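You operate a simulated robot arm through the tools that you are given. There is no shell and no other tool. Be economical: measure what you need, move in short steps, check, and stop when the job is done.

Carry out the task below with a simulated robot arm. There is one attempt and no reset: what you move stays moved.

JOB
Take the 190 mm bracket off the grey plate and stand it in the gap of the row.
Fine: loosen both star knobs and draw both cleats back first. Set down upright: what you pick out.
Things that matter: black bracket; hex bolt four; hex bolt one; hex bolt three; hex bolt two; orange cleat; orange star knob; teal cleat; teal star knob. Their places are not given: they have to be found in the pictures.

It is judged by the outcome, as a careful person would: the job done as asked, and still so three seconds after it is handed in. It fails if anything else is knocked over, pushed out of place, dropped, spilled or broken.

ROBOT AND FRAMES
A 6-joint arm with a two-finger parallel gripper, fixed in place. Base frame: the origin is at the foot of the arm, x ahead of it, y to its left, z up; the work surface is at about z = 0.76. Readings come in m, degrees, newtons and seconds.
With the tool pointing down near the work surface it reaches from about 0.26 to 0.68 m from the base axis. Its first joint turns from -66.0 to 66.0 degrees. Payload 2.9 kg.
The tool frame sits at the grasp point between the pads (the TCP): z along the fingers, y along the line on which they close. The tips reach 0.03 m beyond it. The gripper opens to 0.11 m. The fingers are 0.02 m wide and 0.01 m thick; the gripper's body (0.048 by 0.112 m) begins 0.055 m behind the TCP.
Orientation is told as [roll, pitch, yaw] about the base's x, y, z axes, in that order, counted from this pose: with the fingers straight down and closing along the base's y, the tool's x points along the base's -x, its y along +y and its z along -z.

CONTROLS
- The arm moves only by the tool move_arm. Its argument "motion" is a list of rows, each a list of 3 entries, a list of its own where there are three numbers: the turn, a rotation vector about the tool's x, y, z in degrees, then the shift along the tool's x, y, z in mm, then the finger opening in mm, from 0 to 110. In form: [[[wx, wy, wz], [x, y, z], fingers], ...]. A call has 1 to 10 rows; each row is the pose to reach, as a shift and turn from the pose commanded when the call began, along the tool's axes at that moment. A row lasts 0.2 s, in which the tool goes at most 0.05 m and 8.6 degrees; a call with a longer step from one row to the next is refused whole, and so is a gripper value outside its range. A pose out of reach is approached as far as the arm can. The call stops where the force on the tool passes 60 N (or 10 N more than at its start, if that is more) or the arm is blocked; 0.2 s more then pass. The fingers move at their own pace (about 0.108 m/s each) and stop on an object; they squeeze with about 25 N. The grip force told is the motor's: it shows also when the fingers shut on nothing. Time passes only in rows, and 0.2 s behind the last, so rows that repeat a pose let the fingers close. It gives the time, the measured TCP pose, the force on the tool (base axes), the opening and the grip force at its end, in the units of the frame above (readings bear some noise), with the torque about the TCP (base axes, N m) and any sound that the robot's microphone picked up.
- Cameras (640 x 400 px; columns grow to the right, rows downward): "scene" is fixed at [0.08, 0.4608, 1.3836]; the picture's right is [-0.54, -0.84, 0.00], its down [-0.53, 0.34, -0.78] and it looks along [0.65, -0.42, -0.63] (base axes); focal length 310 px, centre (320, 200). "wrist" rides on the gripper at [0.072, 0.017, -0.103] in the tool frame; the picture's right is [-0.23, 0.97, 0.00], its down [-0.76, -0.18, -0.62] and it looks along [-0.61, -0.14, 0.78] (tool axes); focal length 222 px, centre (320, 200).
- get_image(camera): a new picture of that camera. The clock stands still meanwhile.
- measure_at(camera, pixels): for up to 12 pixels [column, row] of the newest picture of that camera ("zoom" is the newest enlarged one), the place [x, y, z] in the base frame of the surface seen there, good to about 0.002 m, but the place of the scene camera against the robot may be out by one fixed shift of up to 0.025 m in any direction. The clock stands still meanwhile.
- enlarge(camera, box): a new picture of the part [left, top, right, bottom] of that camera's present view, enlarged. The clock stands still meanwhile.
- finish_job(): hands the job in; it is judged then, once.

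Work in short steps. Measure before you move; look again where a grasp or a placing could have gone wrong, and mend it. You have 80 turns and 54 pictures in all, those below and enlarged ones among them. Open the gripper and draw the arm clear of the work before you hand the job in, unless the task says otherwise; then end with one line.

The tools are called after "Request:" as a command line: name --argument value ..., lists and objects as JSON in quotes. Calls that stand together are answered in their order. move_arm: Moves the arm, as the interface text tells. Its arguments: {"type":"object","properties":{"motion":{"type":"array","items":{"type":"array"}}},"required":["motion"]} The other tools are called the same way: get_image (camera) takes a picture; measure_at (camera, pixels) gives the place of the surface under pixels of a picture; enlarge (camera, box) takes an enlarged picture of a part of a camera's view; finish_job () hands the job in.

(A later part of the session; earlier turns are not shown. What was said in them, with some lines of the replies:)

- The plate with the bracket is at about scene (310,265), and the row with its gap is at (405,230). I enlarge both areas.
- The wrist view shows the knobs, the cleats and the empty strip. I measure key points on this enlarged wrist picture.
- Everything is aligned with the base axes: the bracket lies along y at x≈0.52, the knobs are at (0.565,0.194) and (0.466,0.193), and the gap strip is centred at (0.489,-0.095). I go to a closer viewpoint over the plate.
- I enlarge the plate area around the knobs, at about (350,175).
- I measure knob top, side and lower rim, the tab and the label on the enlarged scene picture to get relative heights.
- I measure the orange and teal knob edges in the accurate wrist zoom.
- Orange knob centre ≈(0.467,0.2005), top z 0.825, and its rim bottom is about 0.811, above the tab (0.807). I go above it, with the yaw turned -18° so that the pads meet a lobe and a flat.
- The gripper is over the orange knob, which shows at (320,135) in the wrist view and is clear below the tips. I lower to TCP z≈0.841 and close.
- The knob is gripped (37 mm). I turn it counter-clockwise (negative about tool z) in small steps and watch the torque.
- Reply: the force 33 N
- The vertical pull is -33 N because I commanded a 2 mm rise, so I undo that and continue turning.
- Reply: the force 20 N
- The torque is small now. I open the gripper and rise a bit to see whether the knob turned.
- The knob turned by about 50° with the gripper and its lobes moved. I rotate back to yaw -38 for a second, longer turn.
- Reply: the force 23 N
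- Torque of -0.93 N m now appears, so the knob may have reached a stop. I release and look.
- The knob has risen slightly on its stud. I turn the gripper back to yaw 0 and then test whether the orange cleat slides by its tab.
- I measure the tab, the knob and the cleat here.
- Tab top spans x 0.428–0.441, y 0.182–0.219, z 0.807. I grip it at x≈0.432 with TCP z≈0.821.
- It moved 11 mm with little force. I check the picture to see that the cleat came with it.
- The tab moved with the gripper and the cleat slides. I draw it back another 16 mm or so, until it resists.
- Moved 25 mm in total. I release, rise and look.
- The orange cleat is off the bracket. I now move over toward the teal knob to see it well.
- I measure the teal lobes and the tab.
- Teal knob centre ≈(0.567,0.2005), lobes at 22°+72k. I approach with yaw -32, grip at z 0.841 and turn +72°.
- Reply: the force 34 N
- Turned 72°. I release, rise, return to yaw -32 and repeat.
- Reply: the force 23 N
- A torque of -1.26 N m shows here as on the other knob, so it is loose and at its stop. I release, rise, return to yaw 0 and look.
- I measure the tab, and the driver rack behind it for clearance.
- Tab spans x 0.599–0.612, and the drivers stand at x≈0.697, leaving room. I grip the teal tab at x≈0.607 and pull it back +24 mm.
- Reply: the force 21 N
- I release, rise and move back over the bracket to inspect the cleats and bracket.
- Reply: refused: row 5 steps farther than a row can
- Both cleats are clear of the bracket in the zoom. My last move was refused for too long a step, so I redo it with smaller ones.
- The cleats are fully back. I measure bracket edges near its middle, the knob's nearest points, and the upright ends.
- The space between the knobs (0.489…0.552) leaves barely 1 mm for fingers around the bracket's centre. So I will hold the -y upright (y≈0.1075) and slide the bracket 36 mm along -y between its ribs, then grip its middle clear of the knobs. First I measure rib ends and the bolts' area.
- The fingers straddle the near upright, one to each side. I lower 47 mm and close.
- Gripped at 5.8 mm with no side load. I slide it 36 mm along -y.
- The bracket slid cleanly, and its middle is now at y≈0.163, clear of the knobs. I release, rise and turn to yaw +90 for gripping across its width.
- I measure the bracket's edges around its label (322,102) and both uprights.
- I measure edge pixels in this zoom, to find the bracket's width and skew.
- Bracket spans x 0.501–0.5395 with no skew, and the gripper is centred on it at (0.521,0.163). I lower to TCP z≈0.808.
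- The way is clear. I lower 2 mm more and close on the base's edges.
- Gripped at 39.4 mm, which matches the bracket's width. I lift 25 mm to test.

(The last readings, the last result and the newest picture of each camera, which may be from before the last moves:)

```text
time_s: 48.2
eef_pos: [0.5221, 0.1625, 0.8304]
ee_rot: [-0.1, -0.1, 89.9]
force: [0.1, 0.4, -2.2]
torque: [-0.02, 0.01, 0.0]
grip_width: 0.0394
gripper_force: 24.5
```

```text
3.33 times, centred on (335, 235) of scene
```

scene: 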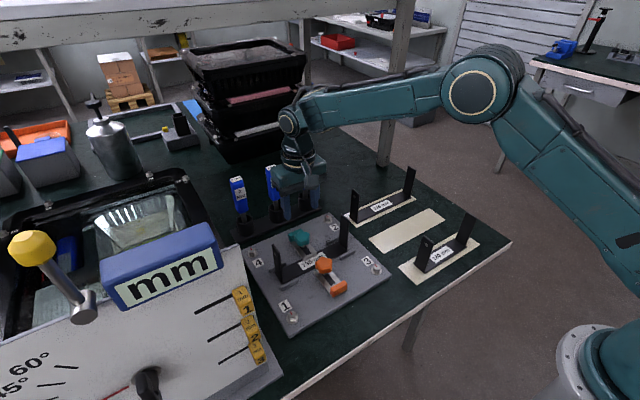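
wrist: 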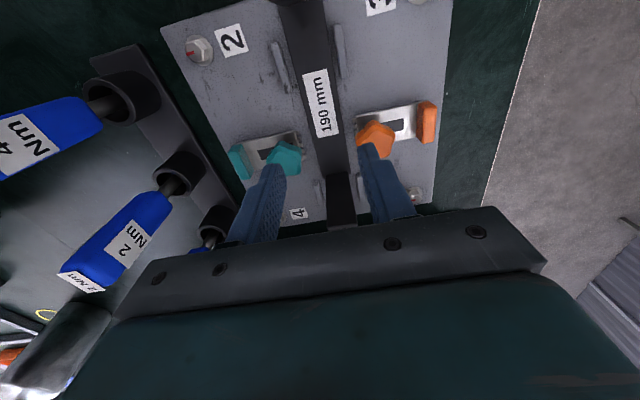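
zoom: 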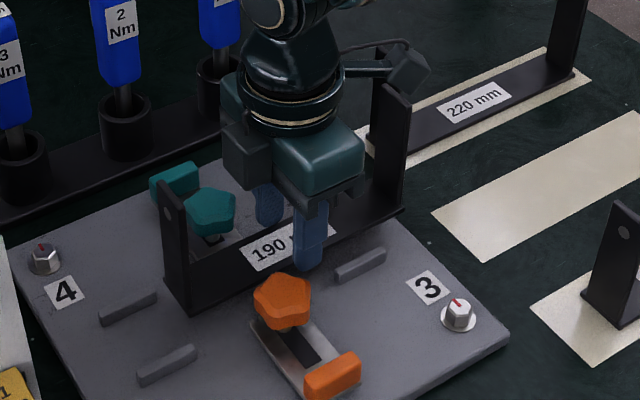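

The bracket lifts level. I raise it by 105 mm, above the neighbouring uprights, and begin moving to the gap.

Request:
move_arm --motion '[[[0, 0, 0], [0, 0, -20], 30], [[0, 0, 0], [0, 0, -45], 30], [[0, 0, 0], [0, 0, -70], 30], [[0, 0, 0], [0, 0, -95], 30], [[0, 0, 0], [10, 0, -105], 30], [[0, 0, 0], [35, 3, -105], 30], [[0, 0, 0], [65, 7, -105], 30], [[0, 0, 0], [95, 11, -105], 30], [[0, 0, 0], [125, 15, -105], 30], [[0, 0, 0], [145, 18, -105], 30]]'

Request:
move_arm --motion '[[[0, 0, 0], [20, 3, 0], 30], [[0, 0, 0], [45, 6, 0], 30], [[0, 0, 0], [70, 9, 0], 30], [[0, 0, 0], [95, 12, 0], 30], [[0, 0, 0], [107, 14, 0], 30], [[0, 0, 0], [112, 14, 0], 30], [[0, 0, 0], [112, 14, 0], 30]]'

Request:
get_image --camera "scene"

Request:
get_image --camera "wrist"

```text
time_s: 50.4
eef_pos: [0.5031, 0.0155, 0.9361]
ee_rot: [0.0, 0.1, 90.0]
force: [0.2, -0.9, -1.6]
torque: [0.03, 0.03, -0.01]
grip_width: 0.0394
gripper_force: 25.6
```

```text
time_s: 52.0
eef_pos: [0.4892, -0.0935, 0.9361]
ee_rot: [0.0, 0.1, 90.0]
force: [-0.3, -0.3, -2.1]
torque: [-0.01, 0.02, 0.02]
grip_width: 0.0393
gripper_force: 24.8
```

```text
22 pictures are left
```

scene: 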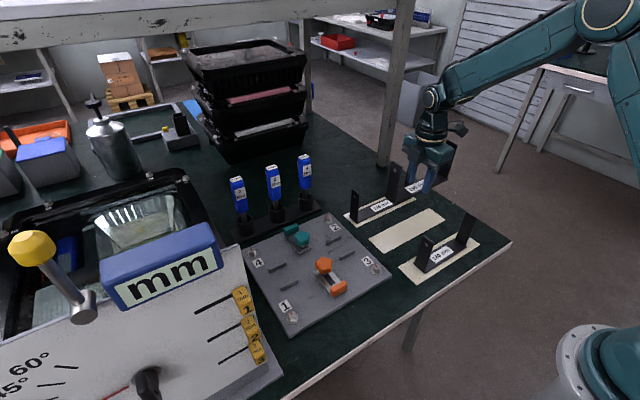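

```text
21 pictures are left
```

wrist: 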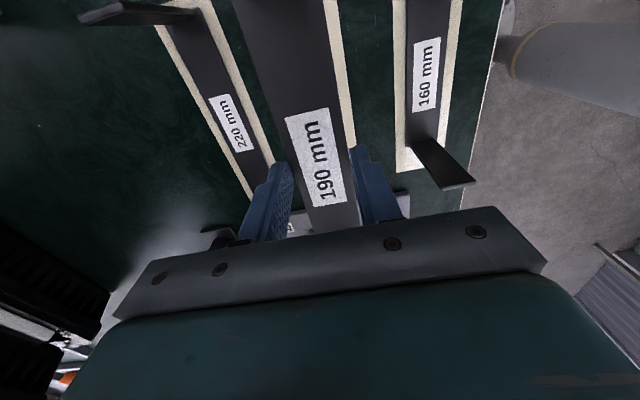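

I verify the position against the strip and the neighbours by measuring their labels and edges.

Request:
measure_at --camera "wrist" --pixels '[[229, 122], [427, 75], [340, 70], [348, 120], [400, 100], [455, 60], [193, 78], [398, 170], [316, 158], [415, 140], [437, 140], [232, 15]]'

Request:
measure_at --camera "scene" --pixels '[[371, 240], [390, 253], [444, 220], [425, 210], [425, 268], [440, 255], [383, 205], [400, 195]]'

```text
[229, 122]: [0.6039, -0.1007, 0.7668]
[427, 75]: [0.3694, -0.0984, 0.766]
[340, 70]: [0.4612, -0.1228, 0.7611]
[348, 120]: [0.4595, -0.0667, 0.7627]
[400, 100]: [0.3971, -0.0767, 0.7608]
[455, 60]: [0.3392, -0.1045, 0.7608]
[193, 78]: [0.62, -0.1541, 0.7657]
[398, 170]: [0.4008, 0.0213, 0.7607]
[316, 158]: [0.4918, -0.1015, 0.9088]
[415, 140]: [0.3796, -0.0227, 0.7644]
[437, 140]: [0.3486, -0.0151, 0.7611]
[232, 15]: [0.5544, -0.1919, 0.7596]
```

```text
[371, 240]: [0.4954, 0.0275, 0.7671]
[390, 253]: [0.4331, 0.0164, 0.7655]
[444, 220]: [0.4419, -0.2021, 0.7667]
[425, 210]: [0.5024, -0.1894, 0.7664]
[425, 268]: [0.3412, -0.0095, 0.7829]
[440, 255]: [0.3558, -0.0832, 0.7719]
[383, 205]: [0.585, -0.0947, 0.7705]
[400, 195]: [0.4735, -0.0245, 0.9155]
```

The gripper is at (0.489,-0.0935), with the neighbour labels at x 0.604 and 0.369 and the strip centre at (0.489,-0.0945), so it is well placed. I lower it 136 mm, then creep.

Request:
move_arm --motion '[[[0, 0, 0], [1, 0, 25], 30], [[0, 0, 0], [1, 0, 55], 30], [[0, 0, 0], [1, 0, 85], 30], [[0, 0, 0], [1, 0, 110], 30], [[0, 0, 0], [1, 0, 127], 30], [[0, 0, 0], [1, 0, 136], 30], [[0, 0, 0], [1, 0, 136], 30]]'

Request:
enlarge --camera "scene" --box '[340, 160, 500, 280]'

```text
time_s: 53.6
eef_pos: [0.4907, -0.0965, 0.7995]
ee_rot: [0.0, 0.1, 90.0]
force: [-0.2, -0.2, -1.9]
torque: [0.03, 0.0, 0.01]
grip_width: 0.0393
gripper_force: 24.8
```

```text
3.33 times, centred on (420, 220) of scene
```

zoom: 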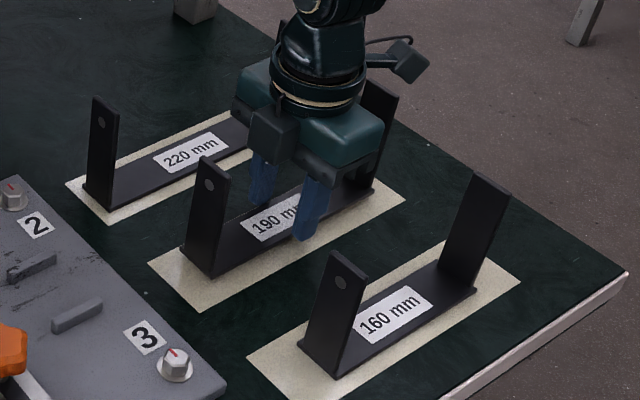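

The bracket hovers level and centred over the strip with about 6 mm to go. I creep down until contact shows.

Request:
move_arm --motion '[[[0, 0, 0], [0, 0, 2], 30], [[0, 0, 0], [0, 0, 4], 30], [[0, 0, 0], [0, 0, 5.5], 30], [[0, 0, 0], [0, 0, 5.5], 30]]'

```text
time_s: 54.6
eef_pos: [0.4907, -0.0955, 0.7943]
ee_rot: [0.1, 0.0, 90.0]
force: [-0.8, 1.1, -3.1]
torque: [0.0, -0.01, 0.0]
grip_width: 0.0394
gripper_force: 25.0
```

Weight is still carried (-3 N), so there is no contact yet. I go a little lower.

Request:
move_arm --motion '[[[0, 0, 0], [0, 0, 0.7], 30], [[0, 0, 0], [0, 0, 1.4], 30], [[0, 0, 0], [0, 0, 1.4], 30]]'

```text
time_s: 55.4
eef_pos: [0.49, -0.0943, 0.7925]
ee_rot: [0.0, 0.0, 90.0]
force: [-0.4, 0.1, -3.3]
torque: [0.01, -0.01, -0.02]
grip_width: 0.0397
gripper_force: 25.2
```

Request:
move_arm --motion '[[[0, 0, 0], [0, 0, 0.7], 30], [[0, 0, 0], [0, 0, 1.4], 30], [[0, 0, 0], [0, 0, 1.4], 30]]'

```text
time_s: 56.2
eef_pos: [0.4891, -0.0952, 0.7932]
ee_rot: [0.0, 0.1, 89.8]
force: [-2.5, -4.3, 9.7]
torque: [0.28, 0.27, 0.19]
grip_width: 0.0396
gripper_force: 25.3
```

Contact shows at +9.7 N, so the bracket is seated. I open gently and rise straight up.

Request:
move_arm --motion '[[[0, 0, 0], [0, 0, -0.8], 42], [[0, 0, 0], [0, 0, -0.8], 52], [[0, 0, 0], [0, 0, -0.8], 56], [[0, 0, 0], [0, 0, -20], 56], [[0, 0, 0], [0, 0, -60], 56], [[0, 0, 0], [0, 0, -105], 56], [[0, 0, 0], [0, 0, -150], 56], [[0, 0, 0], [0, 0, -195], 56], [[0, 0, 0], [0, 0, -235], 56]]'

Request:
get_image --camera "scene"

Request:
enlarge --camera "scene" --box '[340, 160, 500, 280]'

Request:
get_image --camera "wrist"

```text
time_s: 58.2
eef_pos: [0.4889, -0.0935, 1.0264]
ee_rot: [0.1, 0.1, 89.9]
force: [-0.3, 0.0, 0.1]
torque: [0.0, -0.01, 0.01]
grip_width: 0.0559
gripper_force: 0.0
```

```text
19 pictures are left
```

scene: 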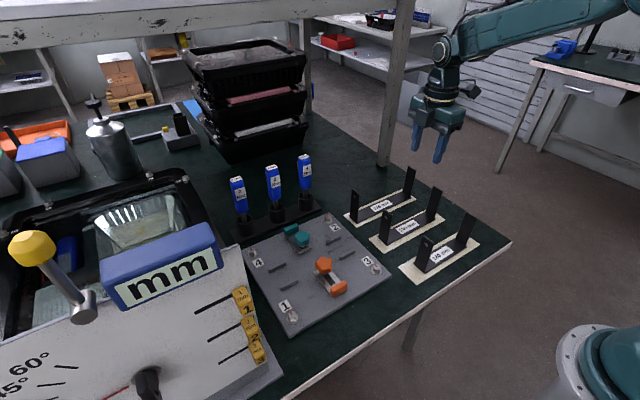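

```text
3.33 times, centred on (420, 220) of scene
```

zoom: 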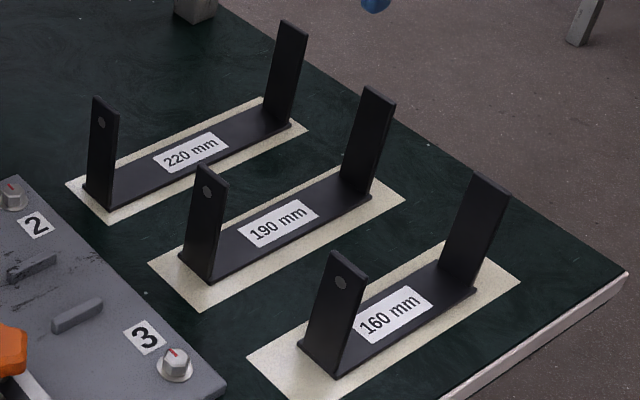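

```text
17 pictures are left
```

wrist: 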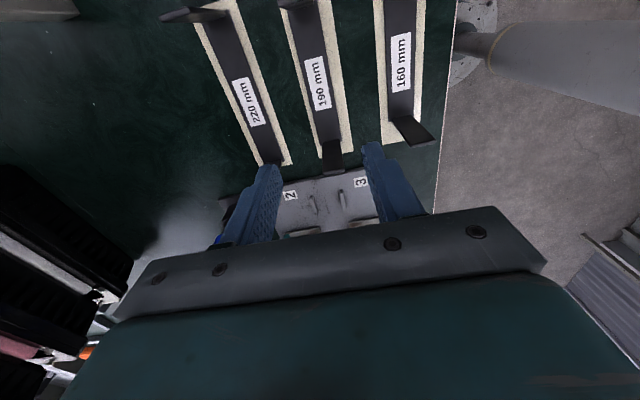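

The 190 mm bracket stands upright on its strip in line with the others, both cleats are back, and the arm is clear with the gripper open. I hand in.

Request:
finish_job

```text
The job is handed in.
```

The job is handed in: I loosened both star knobs, drew both cleats back, and stood the 190 mm bracket upright in the gap of the row; the last pictures show nothing else knocked over or moved.
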